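You operate a simulated robot arm through the tools that you are given. There is no shell and no other tool. Be economical: measure what you need, move in short steps, check, and stop when the job is done.

You are at the controls of a simulated two-armed robot. One attempt, no reset.

TASK
On the centre of the middle table, fold the blue cloth in half, so that its two long edges meet.

Only the result counts: the job must be done as asked and must still hold three seconds after the hand-in. Knocking over, shifting, dropping, spilling or breaking anything else fails it. Flat cloth is picked up by pressing the open fingertips on it (5 to 10 N) and closing them slowly along it; thin cloth reads only 2 to 8 mm in the jaws.

THE ROBOT
Two 7-joint arms with two-finger parallel grippers on one trunk, on a base that drives. Base frame: it is fixed to the floor where the robot stands at the start and does not move with it; the origin is under the middle of the robot, x ahead of it, y to its left, z up; the surface under the hand at the start is at about z = 800. Units: mm, degrees, N and s.
The left shoulder is at the start at [70, 163, 1045], the right one opposite. With the tool pointing down near the work surface each hand reaches from about 380 to 880 mm from the robot's upright axis, wherever it stands, measured 20 degrees to its own side. Places, roughly: centre of the middle table [500, 0, 800]. Payload 3.43 kg a hand.
The tool frame of a hand sits at the grasp point between the pads (the TCP): z along the fingers, y along the line on which they close. The tips reach 34 mm beyond it. The gripper opens to 128 mm. The fingers are 24 mm wide and 12 mm thick; the gripper's body (48 by 130 mm) begins 96 mm behind the TCP.
Orientation is told as [roll, pitch, yaw] about the base's x, y, z axes, in that order, counted from this pose: with the fingers straight down and closing along the base's y, the tool's x points along the base's -x, its y along +y and its z along -z.

THE INTERFACE
- The arms move only by the tool play_rows. It takes "left_increments", "right_increments" or both (then of equal length, played together; a hand with none holds still); each is a list of rows, each a list of 7 numbers: the shift along the base's x, y, z in mm, then the turn, a rotation vector about the base's x, y, z in degrees, then the gripper command, from -1 (shut) to 1 (fully open), values between in proportion. In form: [[tx, ty, tz, wx, wy, wz, grip], ...]. A call has 1 to 10 rows; each row shifts and turns the commanded pose from where the row before left it. Rows are played at 5 a second. More than 50 mm and 8.6 degrees between two rows, or a gripper value outside its range, and nothing of the call is played. A pose out of reach is approached as far as the arm can. The call stops where the force on the tool passes 40 N (or 10 N more than at its start, if that is more) or the arm is blocked; 0.2 s more then pass. Each finger travels about 153 mm/s and halts on what it meets, pressing with about 32 N; the grip force reading is that of the motor and also rises with nothing between the fingers. The clock runs only during rows and for 0.2 s after the last one: add rows that do not move to give the fingers time. The reply holds the time, the measured pose of the TCP, the force on the tool along the base axes, the opening and the grip force, in the units named above and with some noise, with the torque about the TCP (base axes, N m) and any sound that the robot's microphone picked up.
- Cameras (640 x 400 px; columns grow to the right, rows downward): "scene" is now at [135.6, 10.1, 1265]; the picture's right is [0.10, -1.00, 0.00], its down [-0.65, -0.06, -0.76] and it looks along [0.75, 0.07, -0.65] (base axes); focal length 280 px, centre (320, 200). "left" rides on the left gripper at [76, 11, -160] in its tool frame; the picture's right is [-0.15, 0.99, 0.00], its down [-0.88, -0.13, -0.46] and it looks along [-0.45, -0.07, 0.89] (tool axes); focal length 234 px, centre (320, 200). "right" rides on the right gripper at [76, -11, -160] in its tool frame; the picture's right is [0.15, 0.99, 0.00], its down [-0.88, 0.13, -0.46] and it looks along [-0.45, 0.07, 0.89] (tool axes); focal length 234 px, centre (320, 200). There is no depth. A picture from a camera that has moved, and an enlarged one, comes with that camera's place and axes in the base frame and with its lens.
- grab_frame(camera): a new picture of that camera. The clock stands still meanwhile.
- lift_body(by): slides the trunk up (or, below 0, down) by that many mm; the arms and the scene camera ride with it, the base frame stays. It gives what a move gives, with no picture.
- roll_base(legs): drives the robot by 1 to 6 legs, each [ahead, left, turn to the left] in mm, mm and degrees, along the robot's own axes; the way and the turn of a leg run together, so that a leg with both is an arc; at most 1500 mm and 180 degrees a leg. The arms and the cameras ride along, it lands a little off, and it stops where it bumps. It gives what a move gives.
- aim_head(pan, tilt): turns the head with the scene camera to pan (to the left, within 86 degrees either way) and tilt (down, from -29 to 69), counted from straight ahead of the robot. It gives what a move gives.
- close_up(camera, box): a new picture of the part [left, top, right, bottom] of that camera's present view, enlarged. The clock stands still meanwhile.
- sign_off(): hands the job in; it is judged then, once.

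Go step by step. Nothing tells you exact positions but the pictures and the camera data: compare them with the known pose of the tool, close in by small moves and look again before you grip or let go. The budget is 120 turns and 88 pictures, counting those below and the enlarged ones. Unless the task says otherwise, let go and move clear before handing in, and close with one line.

The tools are called after "Request:" by a JSON object that holds its "method" and its "body". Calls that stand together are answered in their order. play_rows: Moves the arms, as the interface text tells. Its arguments: {"type":"object","properties":{"left_increments":{"type":"array","items":{"type":"array","items":{"type":"number"}}},"right_increments":{"type":"array","items":{"type":"array","items":{"type":"number"}}}},"required":[]} The other tools are called the same way: lift_body (by) slides the trunk up or down; roll_base (legs) drives the base; aim_head (pan, tilt) turns the head that bears the scene camera; grab_frame (camera) takes a picture; close_up (camera, box) takes an enlarged picture of a part of a camera's view; sign_off () hands the job in.

At the start:

```text
clock: 0.0
left_tcp_pos: [571.6, 220.2, 958.9]
left_ee_rot: [-0.1, 0.1, -0.1]
left_contact_force: [-0.3, 0.5, 0.4]
left_torque: [0.03, 0.03, 0.01]
left_opening: 128.0
left_gripper_force: 0.1
right_tcp_pos: [408.0, -166.5, 960.6]
right_ee_rot: [0.0, 0.0, 0.0]
right_contact_force: [-0.5, -0.5, 0.0]
right_torque: [0.01, 0.05, 0.01]
right_opening: 128.0
right_gripper_force: 0.1
trunk travel left (down, up): [-525.0, 415.0]
robot x, y, heading: [3.4, -0.8, 0.0]
head pan, tilt: [5.7, 40.8]
```

scene: 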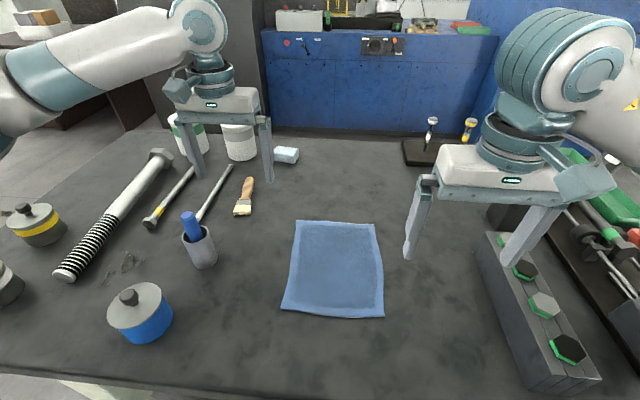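
right: 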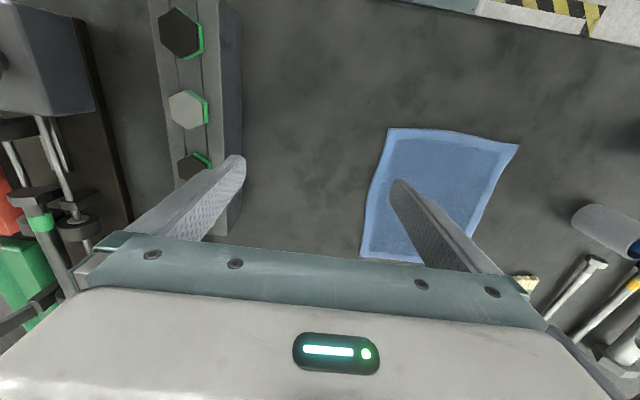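
left: 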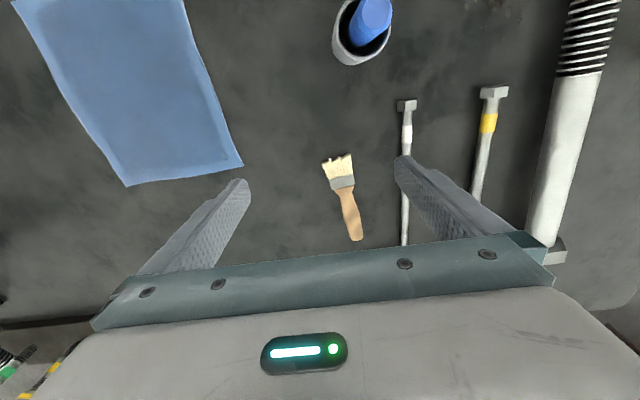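

I see the blue cloth lying flat with its long edges along x. By the scene camera its corners are near (591,109), (603,-75), (376,-78) and (371,101). I plan to take the left long edge with both hands, left at the far corner and right at the near one, and fold it over to the right edge, so first I'll hover above it.

Request:
{"method": "play_rows", "body": {"left_increments": [[0, -24, -10, 0, 0, 0, 0.2], [0, -24, -10, 0, 0, 0, -0.37], [0, -24, -10, 0, 0, 0, -0.37], [0, -24, -10, 0, 0, 0, -0.37], [0, -24, -10, 0, 0, 0, -0.37], [0, -24, -10, 0, 0, 0, -0.37]], "right_increments": [[-2.5, 40, -10, 0, 0, 0, 0.2], [-2.5, 40, -10, 0, 0, 0, -0.37], [-2.5, 40, -10, 0, 0, 0, -0.37], [-2.5, 40, -10, 0, 0, 0, -0.37], [-2.5, 40, -10, 0, 0, 0, -0.37], [-2.5, 42.5, -10, 0, 0, 0, -0.37]]}}

Request:
{"method": "grab_frame", "body": {"camera": "scene"}}

Request:
{"method": "grab_frame", "body": {"camera": "left"}}

Request:
{"method": "grab_frame", "body": {"camera": "right"}}

```text
clock: 1.4
left_tcp_pos: [572.2, 79.4, 899.0]
left_ee_rot: [-0.1, 0.2, 0.0]
left_contact_force: [0.0, -0.5, 0.5]
left_torque: [-0.01, 0.0, -0.02]
left_opening: 40.0
left_gripper_force: 0.0
right_tcp_pos: [394.0, 78.5, 902.1]
right_ee_rot: [0.0, 0.0, -0.1]
right_contact_force: [-0.8, -1.7, -0.5]
right_torque: [-0.02, -0.01, 0.0]
right_opening: 40.2
right_gripper_force: 0.0
trunk travel left (down, up): [-525.0, 415.0]
robot x, y, heading: [-2.9, 0.5, 0.1]
head pan, tilt: [5.7, 40.8]
```

```text
84 pictures are left
camera scene: at [135.9, 11.0, 1265.0], right [0.1, -1.0, 0.0], down [-0.65, -0.06, -0.76], along [0.75, 0.07, -0.65], focal length 280 px, centre (320, 200)
```

scene: 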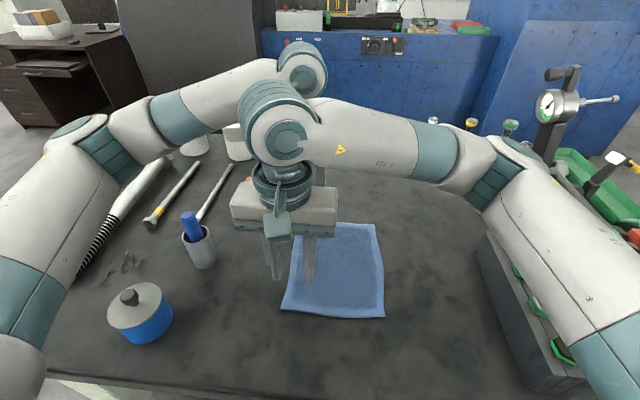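

```text
83 pictures are left
camera left: at [497.5, 90.9, 1059.5], right [0.15, 0.99, 0.0], down [0.88, -0.13, 0.45], along [0.45, -0.07, -0.89], focal length 234 px, centre (320, 200)
```

left: 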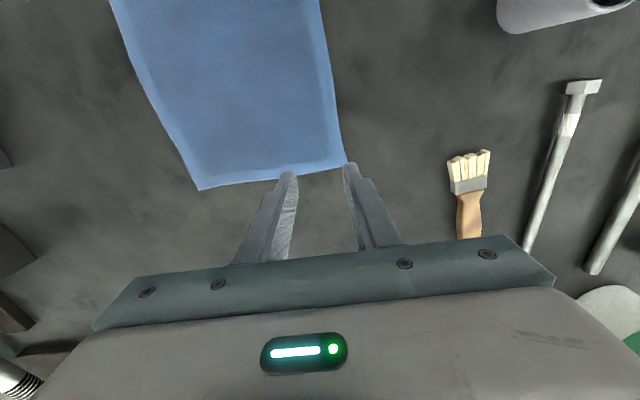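

```text
82 pictures are left
camera right: at [317.2, 66.3, 1063.5], right [-0.15, 0.99, 0.0], down [0.88, 0.13, 0.46], along [0.45, 0.07, -0.89], focal length 234 px, centre (320, 200)
```

right: 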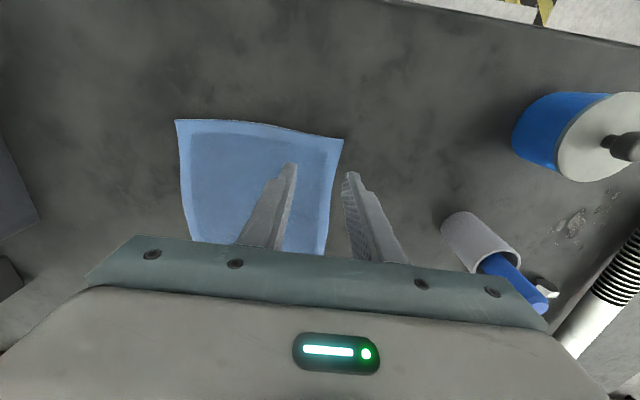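

Both hands hover safely. The wrist cameras put the left edge at y≈105 (x=570) and y≈101 (x=394). I'll shift slightly and descend to just above the cloth.

Request:
{"method": "play_rows", "body": {"left_increments": [[-4, -1.2, -20, 0, 0, 0, -0.37], [-4, -1.2, -20, 0, 0, 0, -0.37], [0, 0, -15, 0, 0, 0, -0.37], [0, 0, -5, 0, 0, 0, -0.37], [0, 0, 0, 0, 0, 0, -0.37]], "right_increments": [[0, -2.5, -20, 0, 0, 0, -0.37], [0, -2.5, -20, 0, 0, 0, -0.37], [0, 0, -17, 0, 0, 0, -0.37], [0, 0, -5, 0, 0, 0, -0.37], [0, 0, 0, 0, 0, 0, -0.37]]}}

Request:
{"method": "grab_frame", "body": {"camera": "left"}}

Request:
{"method": "grab_frame", "body": {"camera": "right"}}

```text
clock: 2.6
left_tcp_pos: [565.0, 74.2, 838.2]
left_ee_rot: [-0.1, 0.0, -0.1]
left_contact_force: [0.0, -0.1, 0.3]
left_torque: [0.0, -0.01, -0.02]
left_opening: 40.4
left_gripper_force: 0.1
right_tcp_pos: [394.8, 71.5, 839.1]
right_ee_rot: [0.1, 0.1, 0.0]
right_contact_force: [-0.8, 0.0, -0.7]
right_torque: [-0.02, 0.0, 0.01]
right_opening: 40.4
right_gripper_force: 0.0
trunk travel left (down, up): [-525.0, 415.0]
robot x, y, heading: [-0.7, -2.5, 0.0]
head pan, tilt: [5.7, 40.8]
```

```text
81 pictures are left
camera left: at [488.6, 85.5, 999.4], right [0.15, 0.99, 0.0], down [0.88, -0.13, 0.46], along [0.45, -0.07, -0.89], focal length 234 px, centre (320, 200)
```

left: 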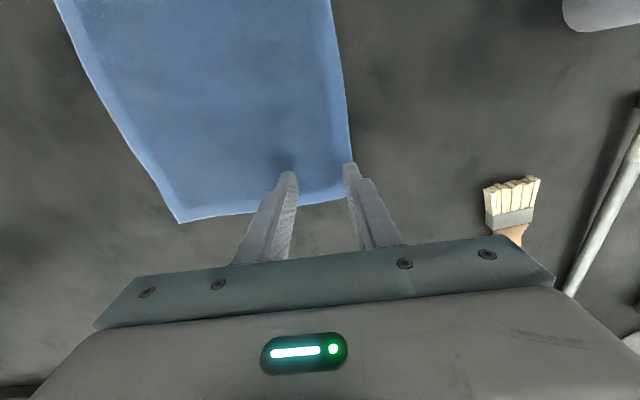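

```text
80 pictures are left
camera right: at [318.4, 58.9, 1002.3], right [-0.15, 0.99, 0.0], down [0.88, 0.13, 0.46], along [0.45, 0.07, -0.89], focal length 234 px, centre (320, 200)
```

right: 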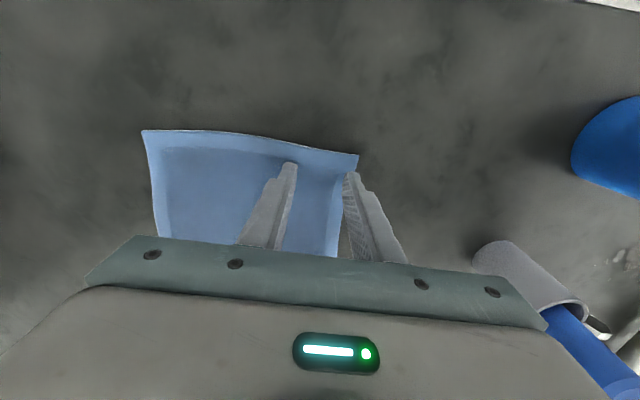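

The outer fingers sit about on the edge strip. I'll shift both 2 mm inward and press gently.

Request:
{"method": "play_rows", "body": {"left_increments": [[0, -2, -2, 0, 0, 0, -0.37], [0, 0, -2, 0, 0, 0, -0.37], [0, 0, -1, 0, 0, 0, -0.37], [0, 0, 0, 0, 0, 0, -0.37]], "right_increments": [[0, -2, -2, 0, 0, 0, -0.37], [0, 0, -2, 0, 0, 0, -0.37], [0, 0, -2, 0, 0, 0, -0.37], [0, 0, 0, 0, 0, 0, -0.37]]}}

```text
clock: 3.6
left_tcp_pos: [562.6, 71.3, 837.5]
left_ee_rot: [-0.2, -0.3, -0.1]
left_contact_force: [4.6, 2.3, 19.4]
left_torque: [0.09, -0.13, 0.0]
left_opening: 40.4
left_gripper_force: 0.1
right_tcp_pos: [393.6, 70.6, 835.7]
right_ee_rot: [0.1, -0.2, -0.2]
right_contact_force: [6.0, -2.4, 28.5]
right_torque: [-0.29, -0.15, 0.07]
right_opening: 40.0
right_gripper_force: 0.1
trunk travel left (down, up): [-525.0, 415.0]
robot x, y, heading: [0.1, 0.6, -0.0]
head pan, tilt: [5.7, 40.8]
```

Both hands touch, but too hard at 19 and 28 N. I'll ease up to about 8 N.

Request:
{"method": "play_rows", "body": {"left_increments": [[0, 0, 0, 0, 0, 0, -0.37], [0, 0, 2, 0, 0, 0, -0.37], [0, 0, 0, 0, 0, 0, -0.37]], "right_increments": [[0, 0, 2, 0, 0, 0, -0.37], [0, 0, 1.2, 0, 0, 0, -0.37], [0, 0, 0, 0, 0, 0, -0.37]]}}

```text
clock: 4.4
left_tcp_pos: [562.5, 72.4, 838.8]
left_ee_rot: [-0.1, 0.0, -0.2]
left_contact_force: [2.9, -2.9, 15.5]
left_torque: [-0.12, -0.09, 0.03]
left_opening: 40.1
left_gripper_force: 0.0
right_tcp_pos: [393.2, 70.4, 837.2]
right_ee_rot: [0.0, 0.0, 0.0]
right_contact_force: [2.4, 3.9, 16.5]
right_torque: [0.04, -0.07, 0.01]
right_opening: 40.3
right_gripper_force: 0.0
trunk travel left (down, up): [-525.0, 415.0]
robot x, y, heading: [2.5, -0.7, -0.2]
head pan, tilt: [5.7, 40.8]
```

Request:
{"method": "play_rows", "body": {"left_increments": [[0, 0, 1.3, 0, 0, 0, -0.37], [0, 0, 0, 0, 0, 0, -0.37]], "right_increments": [[0, 0, 1.5, 0, 0, 0, -0.37], [0, 0, 0, 0, 0, 0, -0.37]]}}

```text
clock: 5.0
left_tcp_pos: [563.9, 72.1, 837.5]
left_ee_rot: [-0.1, 0.1, -0.1]
left_contact_force: [-2.4, -0.2, 8.1]
left_torque: [-0.02, 0.1, 0.03]
left_opening: 40.4
left_gripper_force: 0.1
right_tcp_pos: [392.0, 70.1, 838.7]
right_ee_rot: [0.0, -0.1, -0.1]
right_contact_force: [0.4, 1.2, 5.6]
right_torque: [-0.02, 0.01, 0.01]
right_opening: 40.3
right_gripper_force: 0.1
trunk travel left (down, up): [-525.0, 415.0]
robot x, y, heading: [0.3, 4.8, 0.3]
head pan, tilt: [5.7, 40.8]
```

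The press is about right at 8 and 6 N. I'll close slowly along the cloth.

Request:
{"method": "play_rows", "body": {"left_increments": [[0, 0, 0, 0, 0, 0, -0.44], [0, 0, 0, 0, 0, 0, -0.51], [0, 0, 0, 0, 0, 0, -0.58], [0, 0, 0, 0, 0, 0, -0.65], [0, 0, 0, 0, 0, 0, -0.72], [0, 0, 0, 0, 0, 0, -0.79], [0, 0, 0, 0, 0, 0, -0.86], [0, 0, 0, 0, 0, 0, -0.93], [0, 0, 0, 0, 0, 0, -1], [0, 0, 0, 0, 0, 0, -1]], "right_increments": [[0, 0, 0, 0, 0, 0, -0.44], [0, 0, 0, 0, 0, 0, -0.51], [0, 0, 0, 0, 0, 0, -0.58], [0, 0, 0, 0, 0, 0, -0.65], [0, 0, 0, 0, 0, 0, -0.72], [0, 0, 0, 0, 0, 0, -0.79], [0, 0, 0, 0, 0, 0, -0.86], [0, 0, 0, 0, 0, 0, -0.93], [0, 0, 0, 0, 0, 0, -1], [0, 0, 0, 0, 0, 0, -1]]}}

Request:
{"method": "grab_frame", "body": {"camera": "left"}}

Request:
{"method": "grab_frame", "body": {"camera": "right"}}

```text
clock: 7.2
left_tcp_pos: [564.4, 72.1, 838.4]
left_ee_rot: [-0.1, 0.1, 0.1]
left_contact_force: [-0.3, 0.4, 4.8]
left_torque: [-0.07, -0.02, 0.09]
left_opening: 4.3
left_gripper_force: 31.8
right_tcp_pos: [392.8, 70.4, 837.7]
right_ee_rot: [0.1, 0.0, 0.0]
right_contact_force: [1.0, 0.8, 4.5]
right_torque: [0.01, -0.03, -0.01]
right_opening: 5.1
right_gripper_force: 32.0
trunk travel left (down, up): [-525.0, 415.0]
robot x, y, heading: [1.2, 2.6, -0.0]
head pan, tilt: [5.7, 40.8]
```

```text
79 pictures are left
camera left: at [488.6, 83.7, 998.0], right [0.15, 0.99, 0.0], down [0.88, -0.13, 0.46], along [0.45, -0.07, -0.89], focal length 234 px, centre (320, 200)
```

left: 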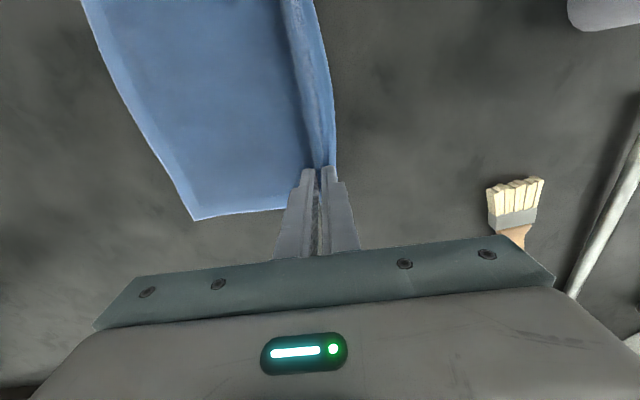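

```text
78 pictures are left
camera right: at [317.8, 58.7, 999.6], right [-0.15, 0.99, 0.0], down [0.88, 0.13, 0.46], along [0.45, 0.07, -0.89], focal length 234 px, centre (320, 200)
```

right: 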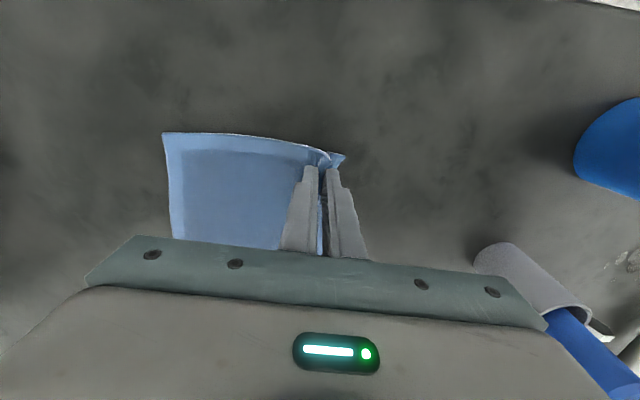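

Both hands caught the cloth (4.3 and 5.1 mm), but the ridge is deep and would leave a wide hem turned over at the edge. I'll open again and re-grip nearer the edge with a narrower bite.

Request:
{"method": "play_rows", "body": {"left_increments": [[0, 0, 0, 0, 0, 0, -0.85], [0, 0, 0, 0, 0, 0, -0.7], [0, 0, 0, 0, 0, 0, -0.55], [0, 0, 0, 0, 0, 0, -0.37], [0, 0, 10, 0, 0, 0, -0.37], [0, 0, 20, 0, 0, 0, -0.37], [0, 0, 20, 0, 0, 0, -0.37], [0, 0, 0, 0, 0, 0, -0.65]], "right_increments": [[0, 0, 0, 0, 0, 0, -0.85], [0, 0, 0, 0, 0, 0, -0.7], [0, 0, 0, 0, 0, 0, -0.55], [0, 0, 0, 0, 0, 0, -0.37], [0, 0, 10, 0, 0, 0, -0.37], [0, 0, 20, 0, 0, 0, -0.37], [0, 0, 20, 0, 0, 0, -0.37], [0, 0, 0, 0, 0, 0, -0.65]]}}

Request:
{"method": "grab_frame", "body": {"camera": "left"}}

Request:
{"method": "grab_frame", "body": {"camera": "right"}}

```text
clock: 9.0
left_tcp_pos: [564.6, 72.7, 887.2]
left_ee_rot: [-0.2, 0.0, 0.1]
left_contact_force: [0.0, 0.0, 0.2]
left_torque: [0.0, 0.02, 0.0]
left_opening: 22.4
left_gripper_force: 0.0
right_tcp_pos: [393.7, 72.1, 886.5]
right_ee_rot: [0.0, 0.0, 0.0]
right_contact_force: [-0.5, -0.3, -0.6]
right_torque: [0.02, 0.0, -0.04]
right_opening: 22.1
right_gripper_force: 0.1
trunk travel left (down, up): [-525.0, 415.0]
robot x, y, heading: [-1.8, 2.3, 0.3]
head pan, tilt: [5.7, 40.8]
```

```text
77 pictures are left
camera left: at [489.4, 83.8, 1047.5], right [0.15, 0.99, 0.0], down [0.88, -0.13, 0.45], along [0.45, -0.07, -0.89], focal length 234 px, centre (320, 200)
```

left: 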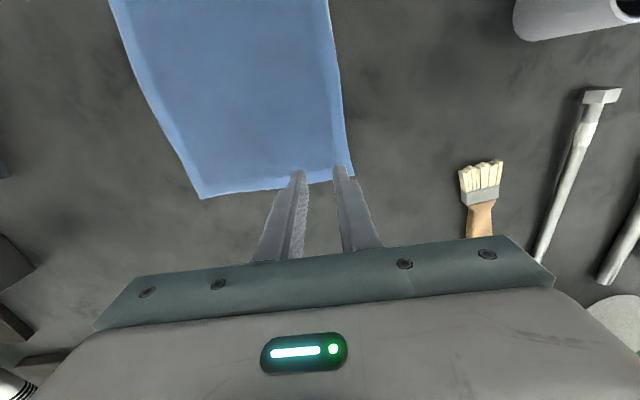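

```text
76 pictures are left
camera right: at [317.7, 59.8, 1048.0], right [-0.15, 0.99, 0.0], down [0.88, 0.13, 0.46], along [0.45, 0.07, -0.89], focal length 234 px, centre (320, 200)
```

right: 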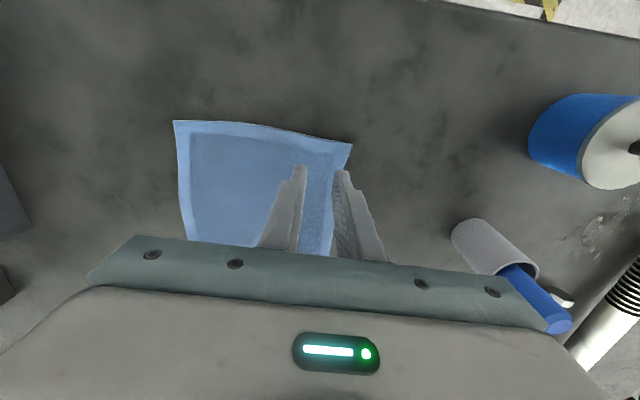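

The cloth sprang back flat, with the left edge at y≈106 far and 102.5 near. I'll go 17 mm further out with a 22 mm opening and press again.

Request:
{"method": "play_rows", "body": {"left_increments": [[0, 8.5, -15, 0, 0, 0, -0.65], [0, 8.5, -15, 0, 0, 0, -0.65], [0, 0, -14, 0, 0, 0, -0.65], [0, 0, -4, 0, 0, 0, -0.65], [0, 0, 0, 0, 0, 0, -0.65]], "right_increments": [[0, 7, -15, 0, 0, 0, -0.65], [0, 7, -15, 0, 0, 0, -0.65], [0, 0, -14, 0, 0, 0, -0.65], [0, 0, -4, 0, 0, 0, -0.65], [0, 0, 0, 0, 0, 0, -0.65]]}}

Request:
{"method": "close_up", "body": {"camera": "left", "box": [240, 100, 440, 225]}}

Request:
{"method": "close_up", "body": {"camera": "right", "box": [240, 100, 440, 225]}}

```text
clock: 10.2
left_tcp_pos: [564.7, 91.0, 839.8]
left_ee_rot: [-0.1, 0.1, 0.0]
left_contact_force: [-0.7, -0.7, 0.2]
left_torque: [0.02, -0.01, 0.01]
left_opening: 22.7
left_gripper_force: 0.1
right_tcp_pos: [393.3, 84.4, 838.9]
right_ee_rot: [-0.1, -0.1, 0.0]
right_contact_force: [0.9, -0.4, 1.2]
right_torque: [0.02, -0.04, -0.01]
right_opening: 22.6
right_gripper_force: 0.1
trunk travel left (down, up): [-525.0, 415.0]
robot x, y, heading: [-2.0, 0.8, 0.2]
head pan, tilt: [5.7, 40.8]
```

```text
3.20 times, centred on (340, 162) of left
camera zoom: at [489.7, 101.2, 1000.7], right [0.15, 0.99, 0.0], down [0.88, -0.13, 0.45], along [0.45, -0.07, -0.89], focal length 749 px, centre (256, 320)
```

zoom: 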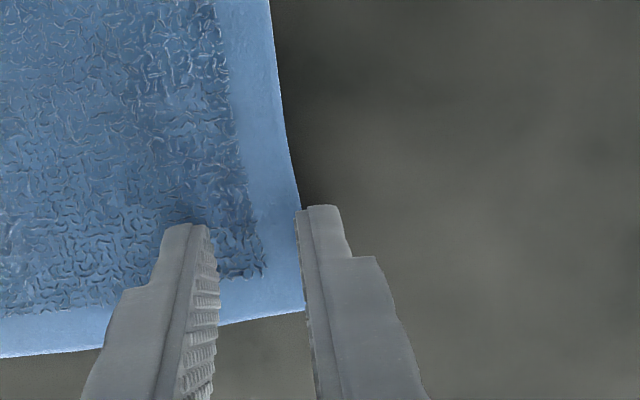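

```text
3.20 times, centred on (340, 162) of right
camera zoom: at [318.6, 73.0, 1000.6], right [-0.15, 0.99, 0.0], down [0.88, 0.13, 0.46], along [0.45, 0.07, -0.89], focal length 749 px, centre (256, 320)
```

zoom: 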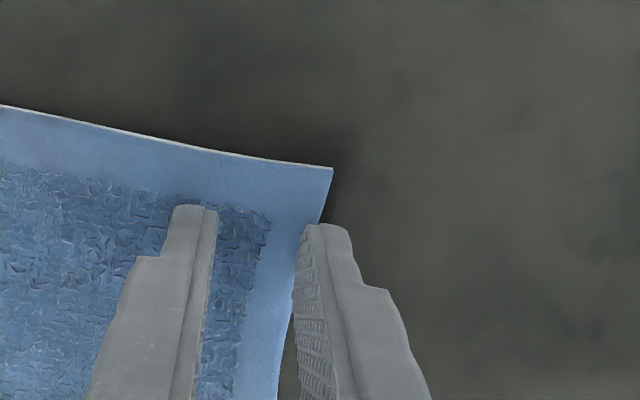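

The right outer finger covers about 5 mm of the edge and the left only 1 mm. I'll shift the left 3 mm inward and press both.

Request:
{"method": "play_rows", "body": {"left_increments": [[0, -3, 0, 0, 0, 0, -0.65], [0, 0, -1.5, 0, 0, 0, -0.65], [0, 0, 0, 0, 0, 0, -0.65]], "right_increments": [[0, 0, 0, 0, 0, 0, -0.65], [0, 0, -1.2, 0, 0, 0, -0.65], [0, 0, 0, 0, 0, 0, -0.65]]}}

```text
clock: 11.0
left_tcp_pos: [565.3, 87.3, 837.7]
left_ee_rot: [-0.1, 0.1, 0.0]
left_contact_force: [0.3, 1.0, 0.5]
left_torque: [-0.01, -0.02, 0.02]
left_opening: 22.5
left_gripper_force: 0.0
right_tcp_pos: [394.5, 85.6, 839.1]
right_ee_rot: [-0.1, 0.0, 0.0]
right_contact_force: [0.9, 0.2, 0.8]
right_torque: [0.0, -0.01, 0.01]
right_opening: 22.7
right_gripper_force: 0.0
trunk travel left (down, up): [-525.0, 415.0]
robot x, y, heading: [1.2, 4.1, -0.1]
head pan, tilt: [5.7, 40.8]
```

Request:
{"method": "play_rows", "body": {"left_increments": [[0, 0, -1.2, 0, 0, 0, -0.65], [0, 0, 0, 0, 0, 0, -0.65]], "right_increments": [[0, 0, -1.2, 0, 0, 0, -0.65], [0, 0, 0, 0, 0, 0, -0.65]]}}

```text
clock: 11.6
left_tcp_pos: [565.4, 86.8, 837.4]
left_ee_rot: [-0.1, 0.1, 0.0]
left_contact_force: [0.2, 1.0, 4.9]
left_torque: [0.03, 0.01, -0.02]
left_opening: 22.2
left_gripper_force: 0.1
right_tcp_pos: [394.5, 84.9, 837.5]
right_ee_rot: [0.0, 0.1, 0.0]
right_contact_force: [1.2, -1.1, 3.0]
right_torque: [-0.02, 0.01, -0.01]
right_opening: 22.5
right_gripper_force: 0.1
trunk travel left (down, up): [-525.0, 415.0]
robot x, y, heading: [3.1, -1.2, -0.0]
head pan, tilt: [5.7, 40.8]
```

Contact is made but light, so I'll press slightly more and close slowly.

Request:
{"method": "play_rows", "body": {"left_increments": [[0, 0, -0.5, 0, 0, 0, -0.65], [0, 0, 0, 0, 0, 0, -0.65], [0, 0, 0, 0, 0, 0, -0.7], [0, 0, 0, 0, 0, 0, -0.75], [0, 0, 0, 0, 0, 0, -0.8], [0, 0, 0, 0, 0, 0, -0.85], [0, 0, 0, 0, 0, 0, -0.9], [0, 0, 0, 0, 0, 0, -0.95], [0, 0, 0, 0, 0, 0, -1], [0, 0, 0, 0, 0, 0, -1]], "right_increments": [[0, 0, -0.9, 0, 0, 0, -0.65], [0, 0, 0, 0, 0, 0, -0.65], [0, 0, 0, 0, 0, 0, -0.7], [0, 0, 0, 0, 0, 0, -0.75], [0, 0, 0, 0, 0, 0, -0.8], [0, 0, 0, 0, 0, 0, -0.85], [0, 0, 0, 0, 0, 0, -0.9], [0, 0, 0, 0, 0, 0, -0.95], [0, 0, 0, 0, 0, 0, -1], [0, 0, 0, 0, 0, 0, -1]]}}

Request:
{"method": "close_up", "body": {"camera": "left", "box": [160, 50, 480, 250]}}

Request:
{"method": "close_up", "body": {"camera": "right", "box": [160, 50, 480, 250]}}

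```text
clock: 13.8
left_tcp_pos: [564.2, 87.1, 835.4]
left_ee_rot: [0.0, 0.0, -0.1]
left_contact_force: [0.1, -1.1, 9.8]
left_torque: [-0.1, 0.01, -0.01]
left_opening: 3.5
left_gripper_force: 32.2
right_tcp_pos: [393.0, 83.3, 837.1]
right_ee_rot: [0.0, -0.1, 0.0]
right_contact_force: [0.1, -1.5, 9.0]
right_torque: [-0.09, -0.08, -0.01]
right_opening: 3.6
right_gripper_force: 32.1
trunk travel left (down, up): [-525.0, 415.0]
robot x, y, heading: [0.2, 0.8, -0.0]
head pan, tilt: [5.7, 40.8]
```

```text
2.00 times, centred on (320, 150) of left
camera zoom: at [487.9, 98.1, 997.4], right [0.15, 0.99, 0.0], down [0.88, -0.13, 0.46], along [0.45, -0.07, -0.89], focal length 468 px, centre (320, 300)
```

zoom: 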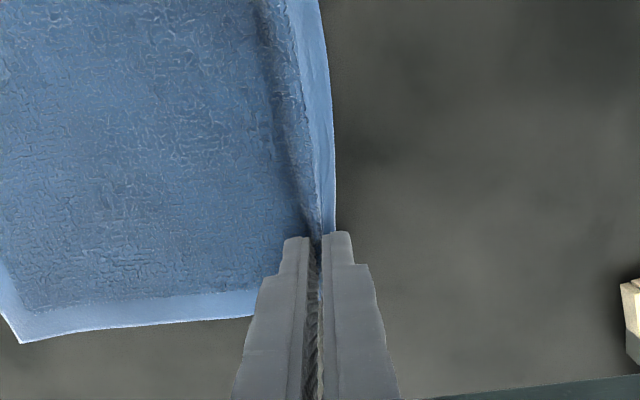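

```text
2.00 times, centred on (320, 150) of right
camera zoom: at [317.0, 72.8, 999.1], right [-0.15, 0.99, 0.0], down [0.88, 0.13, 0.46], along [0.45, 0.07, -0.89], focal length 468 px, centre (320, 300)
```

zoom: 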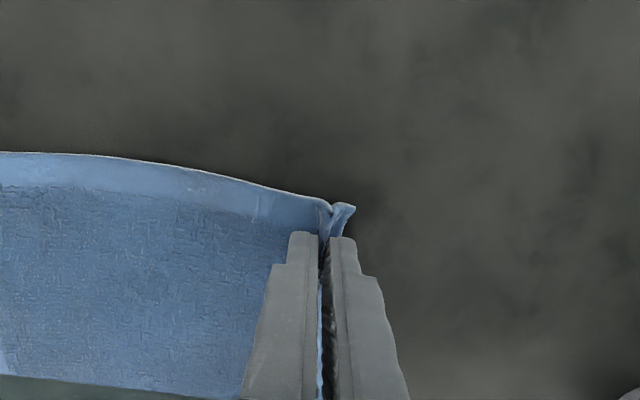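

Clean grips (3.5 and 3.6 mm) close to the edge. Now I'll lift both along the first half of a fold arc and check.

Request:
{"method": "play_rows", "body": {"left_increments": [[0, -1, 10, 0, 0, 0, -1], [0, -2.3, 9.2, 0, 0, 0, -1], [0, -4, 9, 0, 0, 0, -1], [0, -5.6, 8.2, 0, 0, 0, -1], [0, -7, 7, 0, 0, 0, -1], [0, -7.9, 6.8, 0, 0, 0, -1], [0, -9, 5, 0, 0, 0, -1], [0, -9.8, 3.8, 0, 0, 0, -1], [0, -10, 2, 0, 0, 0, -1], [0, -10.9, 1, 0, 0, 0, -1]], "right_increments": [[0, -1, 10, 0, 0, 0, -1], [0, -2.3, 9.2, 0, 0, 0, -1], [0, -4, 9, 0, 0, 0, -1], [0, -5.6, 8.2, 0, 0, 0, -1], [0, -7, 7, 0, 0, 0, -1], [0, -7.9, 6.8, 0, 0, 0, -1], [0, -9, 5, 0, 0, 0, -1], [0, -9.8, 3.8, 0, 0, 0, -1], [0, -10, 2, 0, 0, 0, -1], [0, -10.9, 1, 0, 0, 0, -1]]}}

Request:
{"method": "grab_frame", "body": {"camera": "scene"}}

Request:
{"method": "grab_frame", "body": {"camera": "left"}}

Request:
{"method": "grab_frame", "body": {"camera": "right"}}

```text
clock: 16.0
left_tcp_pos: [564.4, 18.1, 899.3]
left_ee_rot: [0.0, 0.2, 0.1]
left_contact_force: [0.3, -0.2, -0.6]
left_torque: [-0.04, 0.0, 0.0]
left_opening: 3.6
left_gripper_force: 31.5
right_tcp_pos: [394.0, 16.7, 899.4]
right_ee_rot: [-0.1, 0.1, 0.0]
right_contact_force: [0.0, 0.6, 0.0]
right_torque: [0.01, -0.03, -0.03]
right_opening: 3.7
right_gripper_force: 32.1
trunk travel left (down, up): [-525.0, 415.0]
robot x, y, heading: [-2.9, 0.1, -0.2]
head pan, tilt: [5.7, 40.8]
```

```text
71 pictures are left
camera scene: at [135.8, 9.4, 1265.0], right [0.1, -1.0, 0.0], down [-0.65, -0.06, -0.76], along [0.75, 0.08, -0.65], focal length 280 px, centre (320, 200)
```

scene: 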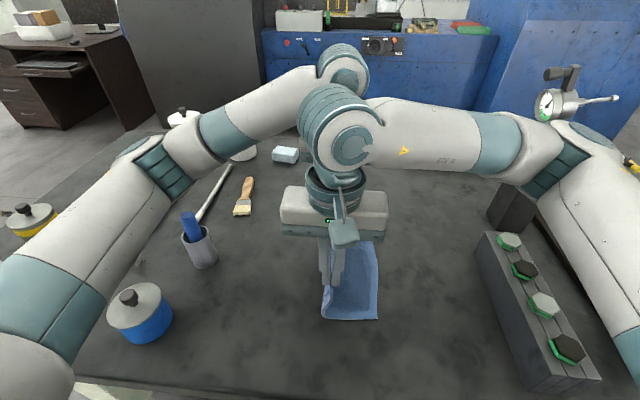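

```text
70 pictures are left
camera left: at [487.9, 29.2, 1060.0], right [0.15, 0.99, 0.0], down [0.88, -0.13, 0.45], along [0.45, -0.07, -0.89], focal length 234 px, centre (320, 200)
```

left: 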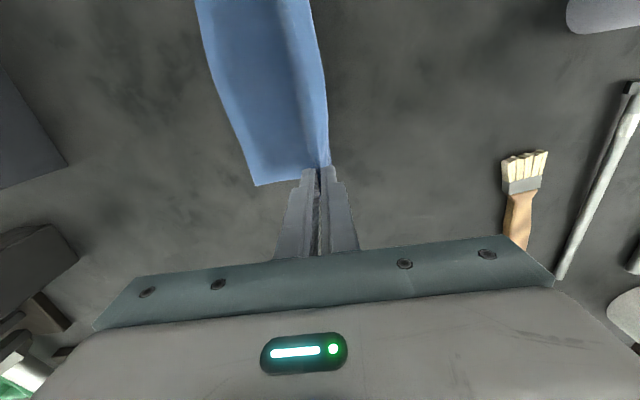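

```text
69 pictures are left
camera right: at [318.1, 3.9, 1060.7], right [-0.15, 0.99, 0.0], down [0.88, 0.13, 0.46], along [0.45, 0.07, -0.89], focal length 234 px, centre (320, 200)
```

right: 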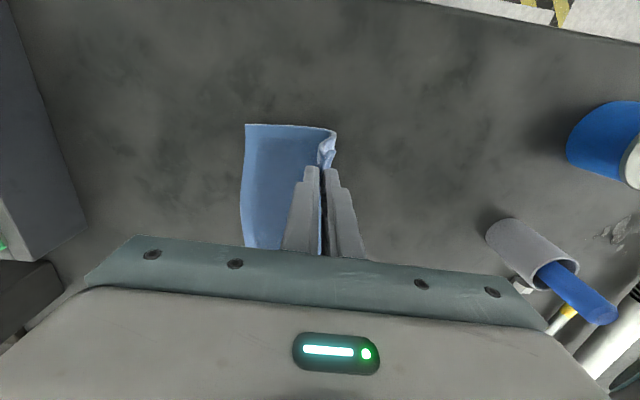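

The cloth hangs cleanly, and its right edge is at y≈-67 at both ends. I'll do the second half of the arc, rolling the hands 30° so that the edge falls outward.

Request:
{"method": "play_rows", "body": {"left_increments": [[0, -11, -1, 3.75, 0, 0, -1], [0, -11, -3, 3.75, 0, 0, -1], [0, -11, -4, 3.75, 0, 0, -1], [0, -11, -6, 3.75, 0, 0, -1], [0, -10, -7, 3.75, 0, 0, -1], [0, -10, -9, 3.75, 0, 0, -1], [0, -9, -9, 3.75, 0, 0, -1], [0, -9, -7, 3.75, 0, 0, -1], [0, 0, 0, 0, 0, 0, -1]], "right_increments": [[0, -11, -1, 3.75, 0, 0, -1], [0, -11, -3, 3.75, 0, 0, -1], [0, -11, -4, 3.75, 0, 0, -1], [0, -11, -6, 3.75, 0, 0, -1], [0, -10, -7, 3.75, 0, 0, -1], [0, -10, -9, 3.75, 0, 0, -1], [0, -9, -9, 3.75, 0, 0, -1], [0, -9, -7, 3.75, 0, 0, -1], [0, 0, 0, 0, 0, 0, -1]]}}

Request:
{"method": "grab_frame", "body": {"camera": "scene"}}

Request:
{"method": "grab_frame", "body": {"camera": "left"}}

Request:
{"method": "grab_frame", "body": {"camera": "right"}}

```text
clock: 18.2
left_tcp_pos: [592.6, -11.9, 854.8]
left_ee_rot: [29.3, -0.1, 4.2]
left_contact_force: [-1.0, 0.2, 0.3]
left_torque: [-0.03, 0.0, -0.05]
left_opening: 3.2
left_gripper_force: 31.6
right_tcp_pos: [425.9, -26.7, 863.1]
right_ee_rot: [29.6, -1.5, 4.7]
right_contact_force: [0.6, -0.2, 0.2]
right_torque: [-0.03, 0.01, -0.03]
right_opening: 3.6
right_gripper_force: 32.3
trunk travel left (down, up): [-525.0, 415.0]
robot x, y, heading: [27.1, 2.0, 4.5]
head pan, tilt: [5.7, 40.8]
stopped in row 9 (left hand): the arm was blocked; the commanded pose is now the measured one
```

```text
68 pictures are left
camera scene: at [158.5, 32.2, 1264.2], right [0.17, -0.98, 0.01], down [-0.64, -0.12, -0.76], along [0.75, 0.13, -0.65], focal length 280 px, centre (320, 200)
```

scene: 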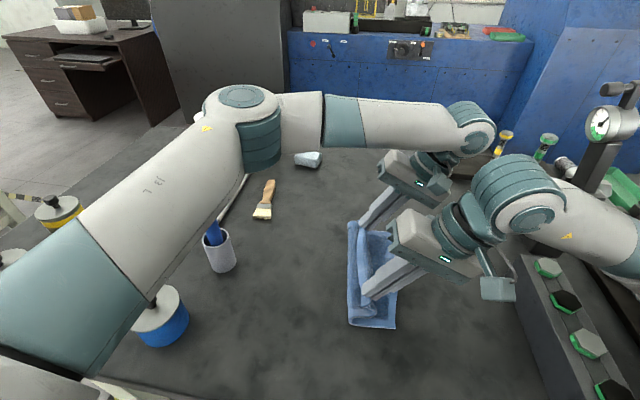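

```text
67 pictures are left
camera left: at [522.3, -84.9, 1000.1], right [0.08, 0.87, 0.48], down [0.9, -0.27, 0.33], along [0.42, 0.41, -0.81], focal length 234 px, centre (320, 200)
```

left: 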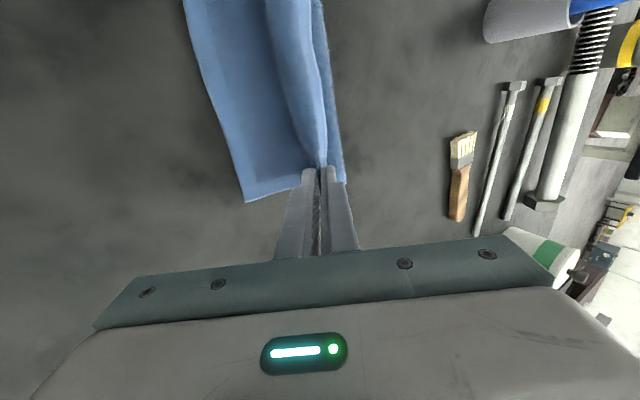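

```text
66 pictures are left
camera right: at [355.0, -121.0, 995.9], right [-0.23, 0.84, 0.48], down [0.87, -0.04, 0.48], along [0.43, 0.53, -0.73], focal length 234 px, centre (320, 200)
```

right: 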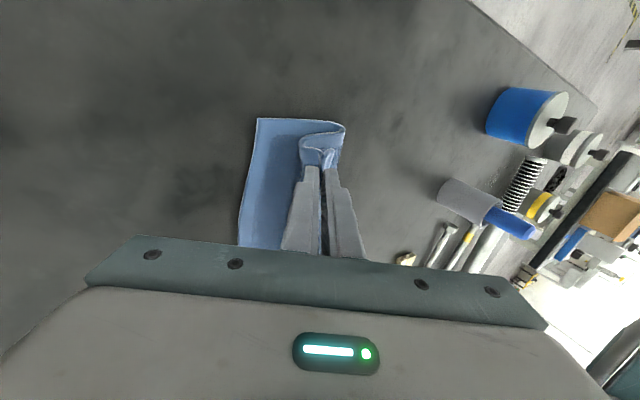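

The left elbow swung over and the base got jolted (27 mm and 4.5°), so the hands stopped short with the cloth still held. I'll hold still and see whether things settle.

Request:
{"method": "play_rows", "body": {"left_increments": [[0, 0, 0, 0, 0, 0, -1], [0, 0, 0, 0, 0, 0, -1]], "right_increments": [[0, 0, 0, 0, 0, 0, -1], [0, 0, 0, 0, 0, 0, -1]]}}

Request:
{"method": "grab_frame", "body": {"camera": "scene"}}

```text
clock: 18.8
left_tcp_pos: [594.9, -10.7, 854.8]
left_ee_rot: [29.1, 0.1, 4.3]
left_contact_force: [-0.2, -1.0, 0.4]
left_torque: [-0.08, 0.04, -0.02]
left_opening: 3.4
left_gripper_force: 31.7
right_tcp_pos: [428.9, -25.3, 860.3]
right_ee_rot: [29.4, -1.0, 4.5]
right_contact_force: [-0.6, 0.0, -0.8]
right_torque: [-0.06, -0.01, -0.02]
right_opening: 3.5
right_gripper_force: 32.0
trunk travel left (down, up): [-525.0, 415.0]
robot x, y, heading: [29.3, -0.8, 4.1]
head pan, tilt: [5.7, 40.8]
```

```text
65 pictures are left
camera scene: at [161.9, 34.4, 1264.5], right [0.17, -0.98, 0.01], down [-0.64, -0.12, -0.76], along [0.75, 0.12, -0.65], focal length 280 px, centre (320, 200)
```

scene: 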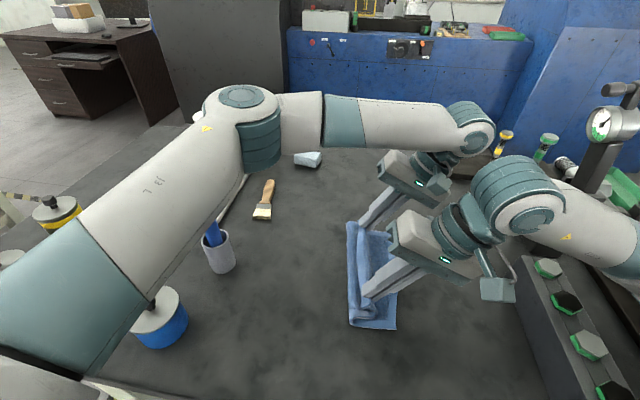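

The cloth is still held and half folded, with its right edge now at y≈-59 and x from 391 to 605. I'll continue in small steps to take the held edge over, watching for blockage.

Request:
{"method": "play_rows", "body": {"left_increments": [[-3, -5, 0, 0, 0, 0, -1], [-3, -5, 0, 0, 0, 0, -1], [-3, -5, 0, 0, 0, 0, -1], [-3, -5, 0, 0, 0, 0, -1]], "right_increments": [[-3.5, -3.5, -1, 0, 0, 0, -1], [-3.5, -3.5, -1, 0, 0, 0, -1], [-3.5, -3.5, -1, 0, 0, 0, -1], [-3.5, -3.5, -1, 0, 0, 0, -1]]}}

Request:
{"method": "grab_frame", "body": {"camera": "left"}}

```text
clock: 20.0
left_tcp_pos: [583.8, -18.1, 857.4]
left_ee_rot: [29.1, -0.3, 5.6]
left_contact_force: [-0.5, -0.1, 0.8]
left_torque: [-0.05, -0.03, -0.06]
left_opening: 3.3
left_gripper_force: 32.1
right_tcp_pos: [417.3, -28.0, 863.7]
right_ee_rot: [29.3, -2.2, 5.8]
right_contact_force: [-0.2, -0.3, -0.4]
right_torque: [-0.05, 0.01, -0.09]
right_opening: 3.4
right_gripper_force: 32.1
trunk travel left (down, up): [-525.0, 415.0]
robot x, y, heading: [31.6, 1.6, 5.4]
head pan, tilt: [5.7, 40.8]
stopped in row 4 (left hand): the arm was blocked; the commanded pose is now the measured one
```

```text
64 pictures are left
camera left: at [513.2, -92.0, 1003.0], right [0.06, 0.87, 0.48], down [0.91, -0.25, 0.34], along [0.42, 0.42, -0.81], focal length 234 px, centre (320, 200)
```

left: 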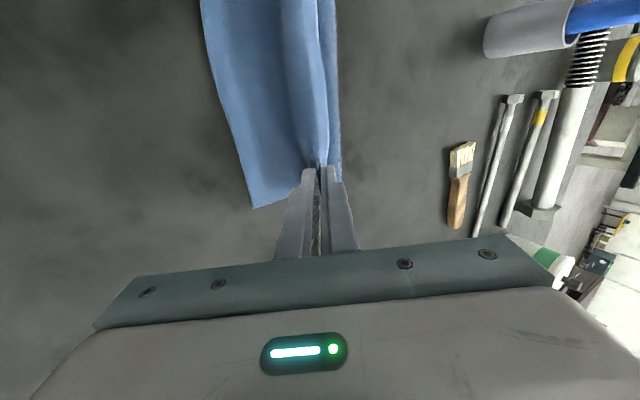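

The left hand reports blocked again and the base is yielding, so an arm must be touching something. I'll look around with the head before moving more.

Request:
{"method": "aim_head", "body": {"pan": -40, "tilt": 35}}

Request:
{"method": "grab_frame", "body": {"camera": "scene"}}

Request:
{"method": "aim_head", "body": {"pan": 50, "tilt": 40}}

Request:
{"method": "grab_frame", "body": {"camera": "scene"}}

```text
clock: 21.1
left_tcp_pos: [585.8, -18.0, 855.8]
left_ee_rot: [29.0, -0.1, 5.4]
left_contact_force: [0.2, 0.6, -0.2]
left_torque: [-0.05, 0.03, -0.07]
left_opening: 3.6
left_gripper_force: 32.1
right_tcp_pos: [418.9, -27.7, 861.2]
right_ee_rot: [29.3, -1.7, 5.8]
right_contact_force: [0.3, 0.6, -0.2]
right_torque: [-0.04, 0.04, 0.02]
right_opening: 3.3
right_gripper_force: 32.1
trunk travel left (down, up): [-525.0, 415.0]
robot x, y, heading: [31.2, 0.5, 5.5]
head pan, tilt: [-40.0, 35.0]
```

```text
63 pictures are left
camera scene: at [151.4, -25.5, 1274.7], right [-0.57, -0.82, 0.01], down [-0.47, 0.31, -0.83], along [0.68, -0.47, -0.56], focal length 280 px, centre (320, 200)
```

scene: 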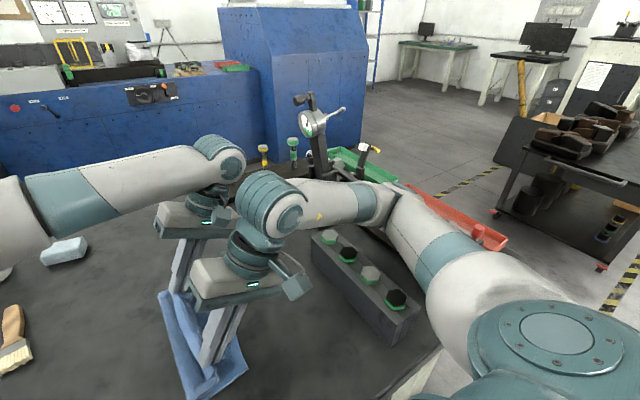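

```text
clock: 22.8
left_tcp_pos: [585.4, -18.8, 855.0]
left_ee_rot: [29.0, 0.0, 5.4]
left_contact_force: [0.3, 0.5, -0.3]
left_torque: [-0.06, -0.01, -0.04]
left_opening: 3.4
left_gripper_force: 31.6
right_tcp_pos: [418.3, -27.3, 861.1]
right_ee_rot: [29.2, -1.6, 5.8]
right_contact_force: [0.5, 0.5, 0.0]
right_torque: [-0.05, 0.01, -0.09]
right_opening: 3.2
right_gripper_force: 31.7
trunk travel left (down, up): [-525.0, 415.0]
robot x, y, heading: [28.5, 1.9, 5.4]
head pan, tilt: [50.0, 40.0]
```

```text
62 pictures are left
camera scene: at [127.9, 93.6, 1265.2], right [0.82, -0.57, 0.01], down [-0.36, -0.54, -0.76], along [0.44, 0.62, -0.65], focal length 280 px, centre (320, 200)
```

scene: 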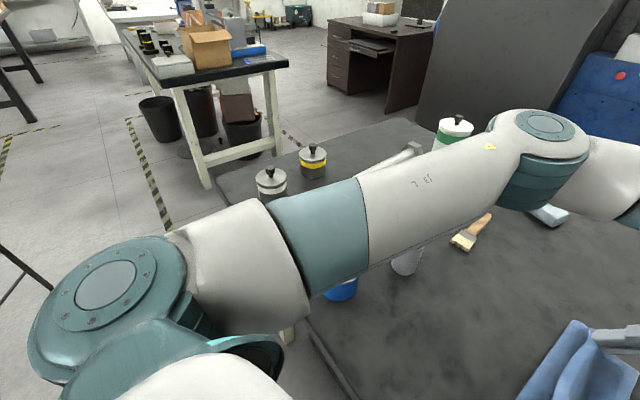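

The pots are upright and nothing is knocked over. I'll test which arm is blocked by moving only the right hand first.

Request:
{"method": "play_rows", "body": {"right_increments": [[-1, -5, 0, 0, 0, 0, -1], [-1, -5, 0, 0, 0, 0, -1], [0, -5, 0, 0, 0, 0, -1]]}}

Request:
{"method": "aim_head", "body": {"pan": -10, "tilt": 45}}

Request:
{"method": "grab_frame", "body": {"camera": "scene"}}

```text
clock: 23.6
left_tcp_pos: [588.0, -4.5, 855.9]
left_ee_rot: [28.8, -0.1, 6.1]
left_contact_force: [0.6, 1.4, 0.2]
left_torque: [-0.11, 0.01, -0.05]
left_opening: 3.4
left_gripper_force: 32.1
right_tcp_pos: [423.8, -31.7, 864.6]
right_ee_rot: [29.0, -1.8, 6.5]
right_contact_force: [-0.3, 0.2, -1.1]
right_torque: [-0.01, 0.08, -0.04]
right_opening: 3.3
right_gripper_force: 32.3
right hand out of reach, approached as far as the arm can: row 3
trunk travel left (down, up): [-525.0, 415.0]
robot x, y, heading: [38.6, 1.7, 6.3]
head pan, tilt: [50.0, 40.0]
```

```text
clock: 24.9
left_tcp_pos: [585.9, -5.2, 856.1]
left_ee_rot: [28.7, 0.0, 6.1]
left_contact_force: [0.3, -0.7, -0.2]
left_torque: [-0.03, 0.01, -0.05]
left_opening: 3.5
left_gripper_force: 31.9
right_tcp_pos: [420.3, -31.7, 863.3]
right_ee_rot: [29.1, -1.7, 6.9]
right_contact_force: [0.9, -0.1, -0.2]
right_torque: [-0.02, 0.06, -0.06]
right_opening: 3.5
right_gripper_force: 32.4
trunk travel left (down, up): [-525.0, 415.0]
robot x, y, heading: [31.3, -4.0, 6.2]
head pan, tilt: [-10.0, 45.0]
```

```text
61 pictures are left
camera scene: at [159.9, 24.1, 1259.3], right [-0.06, -1.0, 0.02], down [-0.7, 0.03, -0.71], along [0.71, -0.06, -0.7], focal length 280 px, centre (320, 200)
```

scene: 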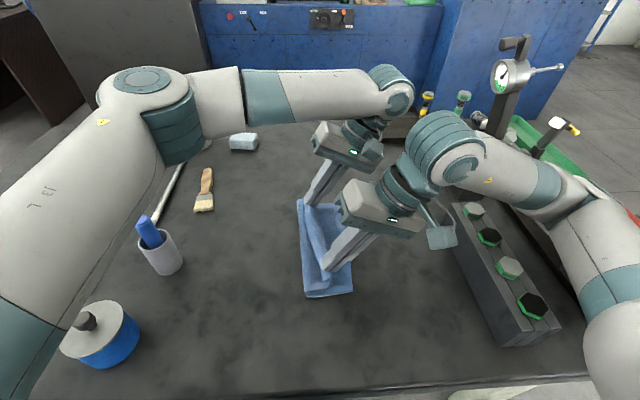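

Moving the right hand alone pushes the base, so the right elbow has swung out wide with the roll and is touching something at its right. I'll undo the right hand's roll about its tips, which brings that elbow back in.

Request:
{"method": "play_rows", "body": {"right_increments": [[0, 3, 1, -3.65, 0, 0, -1], [0, 3, 1, -3.65, 0, 0, -1], [0, 2.5, 1, -3.65, 0, 0, -1], [0, 2.5, 1, -3.65, 0, 0, -1]]}}

Request:
{"method": "grab_frame", "body": {"camera": "scene"}}

```text
clock: 25.9
left_tcp_pos: [587.7, -31.4, 854.0]
left_ee_rot: [30.0, 0.1, 5.2]
left_contact_force: [-0.1, 0.4, -1.5]
left_torque: [-0.09, -0.02, -0.03]
left_opening: 3.7
left_gripper_force: 31.7
right_tcp_pos: [424.4, -47.9, 862.6]
right_ee_rot: [15.5, -0.1, 5.6]
right_contact_force: [-0.1, 0.1, 0.2]
right_torque: [0.11, 0.01, 0.0]
right_opening: 3.4
right_gripper_force: 31.9
trunk travel left (down, up): [-525.0, 415.0]
robot x, y, heading: [31.4, -2.4, 5.2]
head pan, tilt: [-10.0, 45.0]
```

```text
60 pictures are left
camera scene: at [164.9, -1.9, 1258.6], right [-0.08, -1.0, 0.0], down [-0.71, 0.06, -0.71], along [0.7, -0.06, -0.71], focal length 280 px, centre (320, 200)
```

scene: 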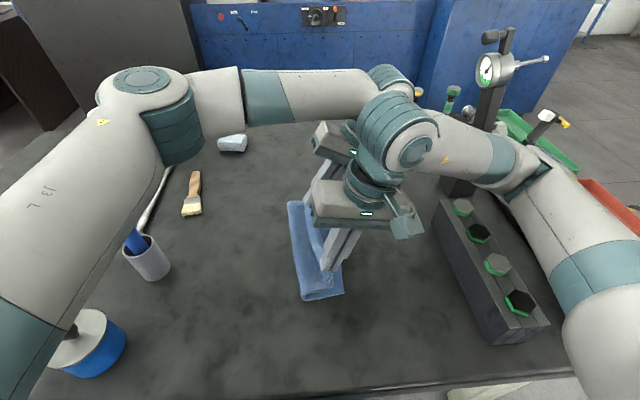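

That released the strain: the base and trunk swung back. I'll continue returning the right hand to vertical.

Request:
{"method": "play_rows", "body": {"right_increments": [[0, 2, 1, -4, 0, 0, -1], [0, 2, 1, -4, 0, 0, -1], [0, 2, 1, -4, 0, 0, -1], [0, 2, 1, -3.5, 0, 0, -1]]}}

Request:
{"method": "grab_frame", "body": {"camera": "scene"}}

Request:
{"method": "grab_frame", "body": {"camera": "left"}}

Request:
{"method": "grab_frame", "body": {"camera": "right"}}

```text
clock: 26.9
left_tcp_pos: [588.6, -31.3, 854.7]
left_ee_rot: [29.9, 0.1, 5.2]
left_contact_force: [0.7, 0.8, 0.3]
left_torque: [-0.06, 0.01, -0.06]
left_opening: 3.3
left_gripper_force: 32.2
right_tcp_pos: [423.0, -39.0, 865.8]
right_ee_rot: [0.1, 1.3, 5.6]
right_contact_force: [-0.6, 0.4, -1.1]
right_torque: [0.07, 0.04, -0.01]
right_opening: 2.9
right_gripper_force: 32.0
trunk travel left (down, up): [-525.0, 415.0]
robot x, y, heading: [32.9, -2.2, 5.1]
head pan, tilt: [-10.0, 45.0]
```

```text
59 pictures are left
camera scene: at [164.5, -1.1, 1258.8], right [-0.08, -1.0, 0.0], down [-0.7, 0.06, -0.71], along [0.7, -0.06, -0.71], focal length 280 px, centre (320, 200)
```

scene: 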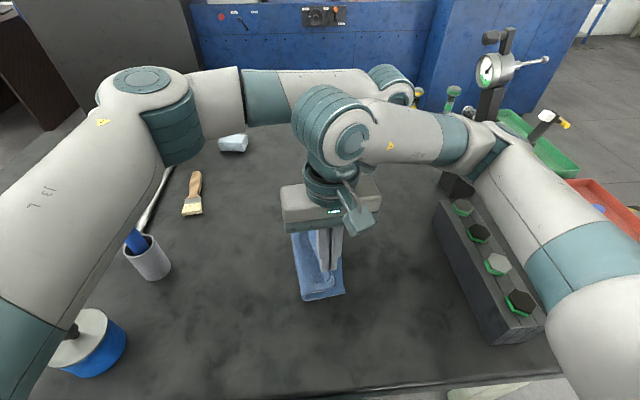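

```text
58 pictures are left
camera left: at [519.1, -107.5, 998.3], right [0.07, 0.87, 0.49], down [0.91, -0.26, 0.33], along [0.41, 0.43, -0.81], focal length 234 px, centre (320, 200)
```

left: 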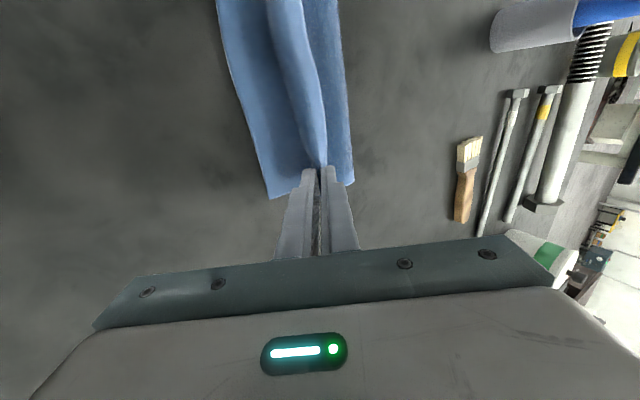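

```text
57 pictures are left
camera right: at [352.8, -57.3, 1029.1], right [-0.24, 0.97, 0.0], down [0.87, 0.21, 0.43], along [0.42, 0.11, -0.9], focal length 234 px, centre (320, 200)
```

right: 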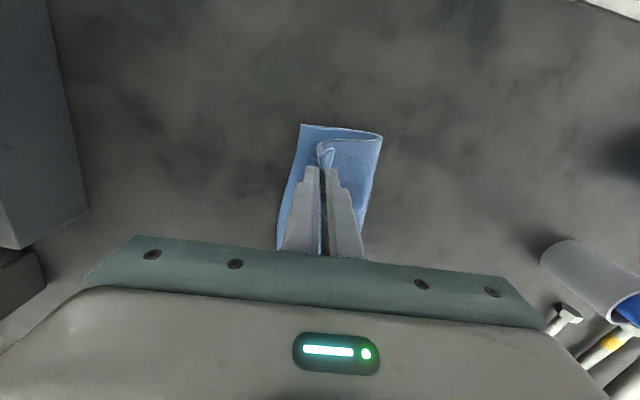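

The fold is forming well. The right tips are over the near end of the target edge and the left tips need about 22 mm more. I'll move the left across and lower both.

Request:
{"method": "play_rows", "body": {"left_increments": [[-2, -5, -1, 0, 0, 0, -1], [-2, -5, -1, 0, 0, 0, -1], [-2, -5, -2, 0, 0, 0, -1], [0, -5, -2, 0, 0, 0, -1], [0, -2, -2, 0, 0, 0, -1], [0, 0, 0, 0, 0, 0, -1]], "right_increments": [[-2, -1, -3, 0, 0, 0, -1], [-2, -1, -4, 0, 0, 0, -1], [-2, -1, -4, 0, 0, 0, -1], [-2, 0, -4, 0, 0, 0, -1], [-2, 0, -4, 0, 0, 0, -1], [0, 0, 0, 0, 0, 0, -1]]}}

Request:
{"method": "grab_frame", "body": {"camera": "left"}}

Request:
{"method": "grab_frame", "body": {"camera": "right"}}

```text
clock: 27.9
left_tcp_pos: [583.3, -45.5, 846.0]
left_ee_rot: [30.2, 0.1, 5.3]
left_contact_force: [0.8, 1.1, -0.9]
left_torque: [0.0, 0.08, 0.02]
left_opening: 3.5
left_gripper_force: 31.8
right_tcp_pos: [417.2, -41.7, 855.6]
right_ee_rot: [0.2, 1.1, 5.3]
right_contact_force: [-0.2, 0.0, 1.1]
right_torque: [0.08, 0.01, 0.04]
right_opening: 3.4
right_gripper_force: 31.9
trunk travel left (down, up): [-525.0, 415.0]
robot x, y, heading: [32.8, -1.5, 5.0]
head pan, tilt: [-10.0, 45.0]
stopped in row 4 (left hand): the force on the tool passed its limit at 45 N (the readings are from after the stop); the commanded pose is now the measured one
```

```text
56 pictures are left
camera left: at [514.3, -123.6, 990.7], right [0.07, 0.86, 0.5], down [0.91, -0.26, 0.33], along [0.41, 0.43, -0.8], focal length 234 px, centre (320, 200)
```

left: 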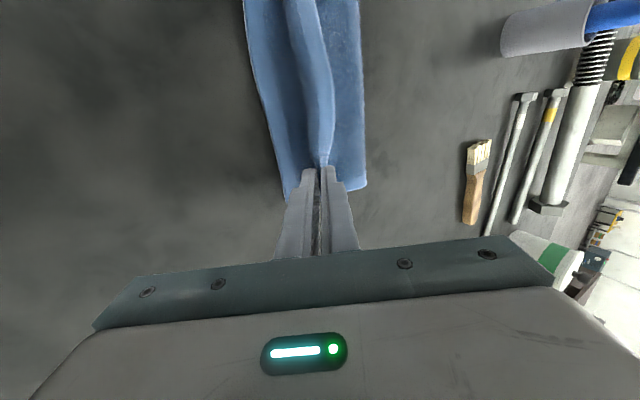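

```text
55 pictures are left
camera right: at [346.6, -61.2, 1017.9], right [-0.24, 0.97, 0.01], down [0.87, 0.21, 0.44], along [0.42, 0.11, -0.9], focal length 234 px, centre (320, 200)
```

right: 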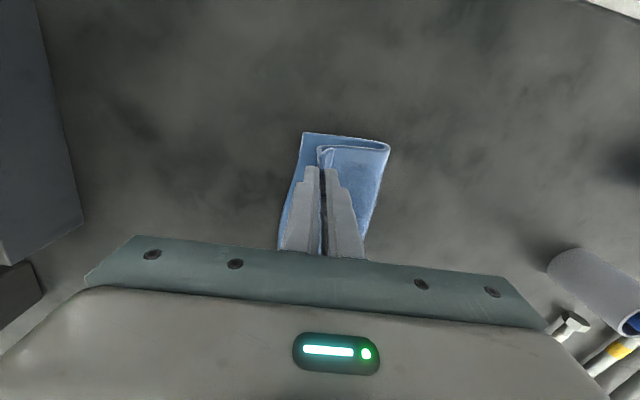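

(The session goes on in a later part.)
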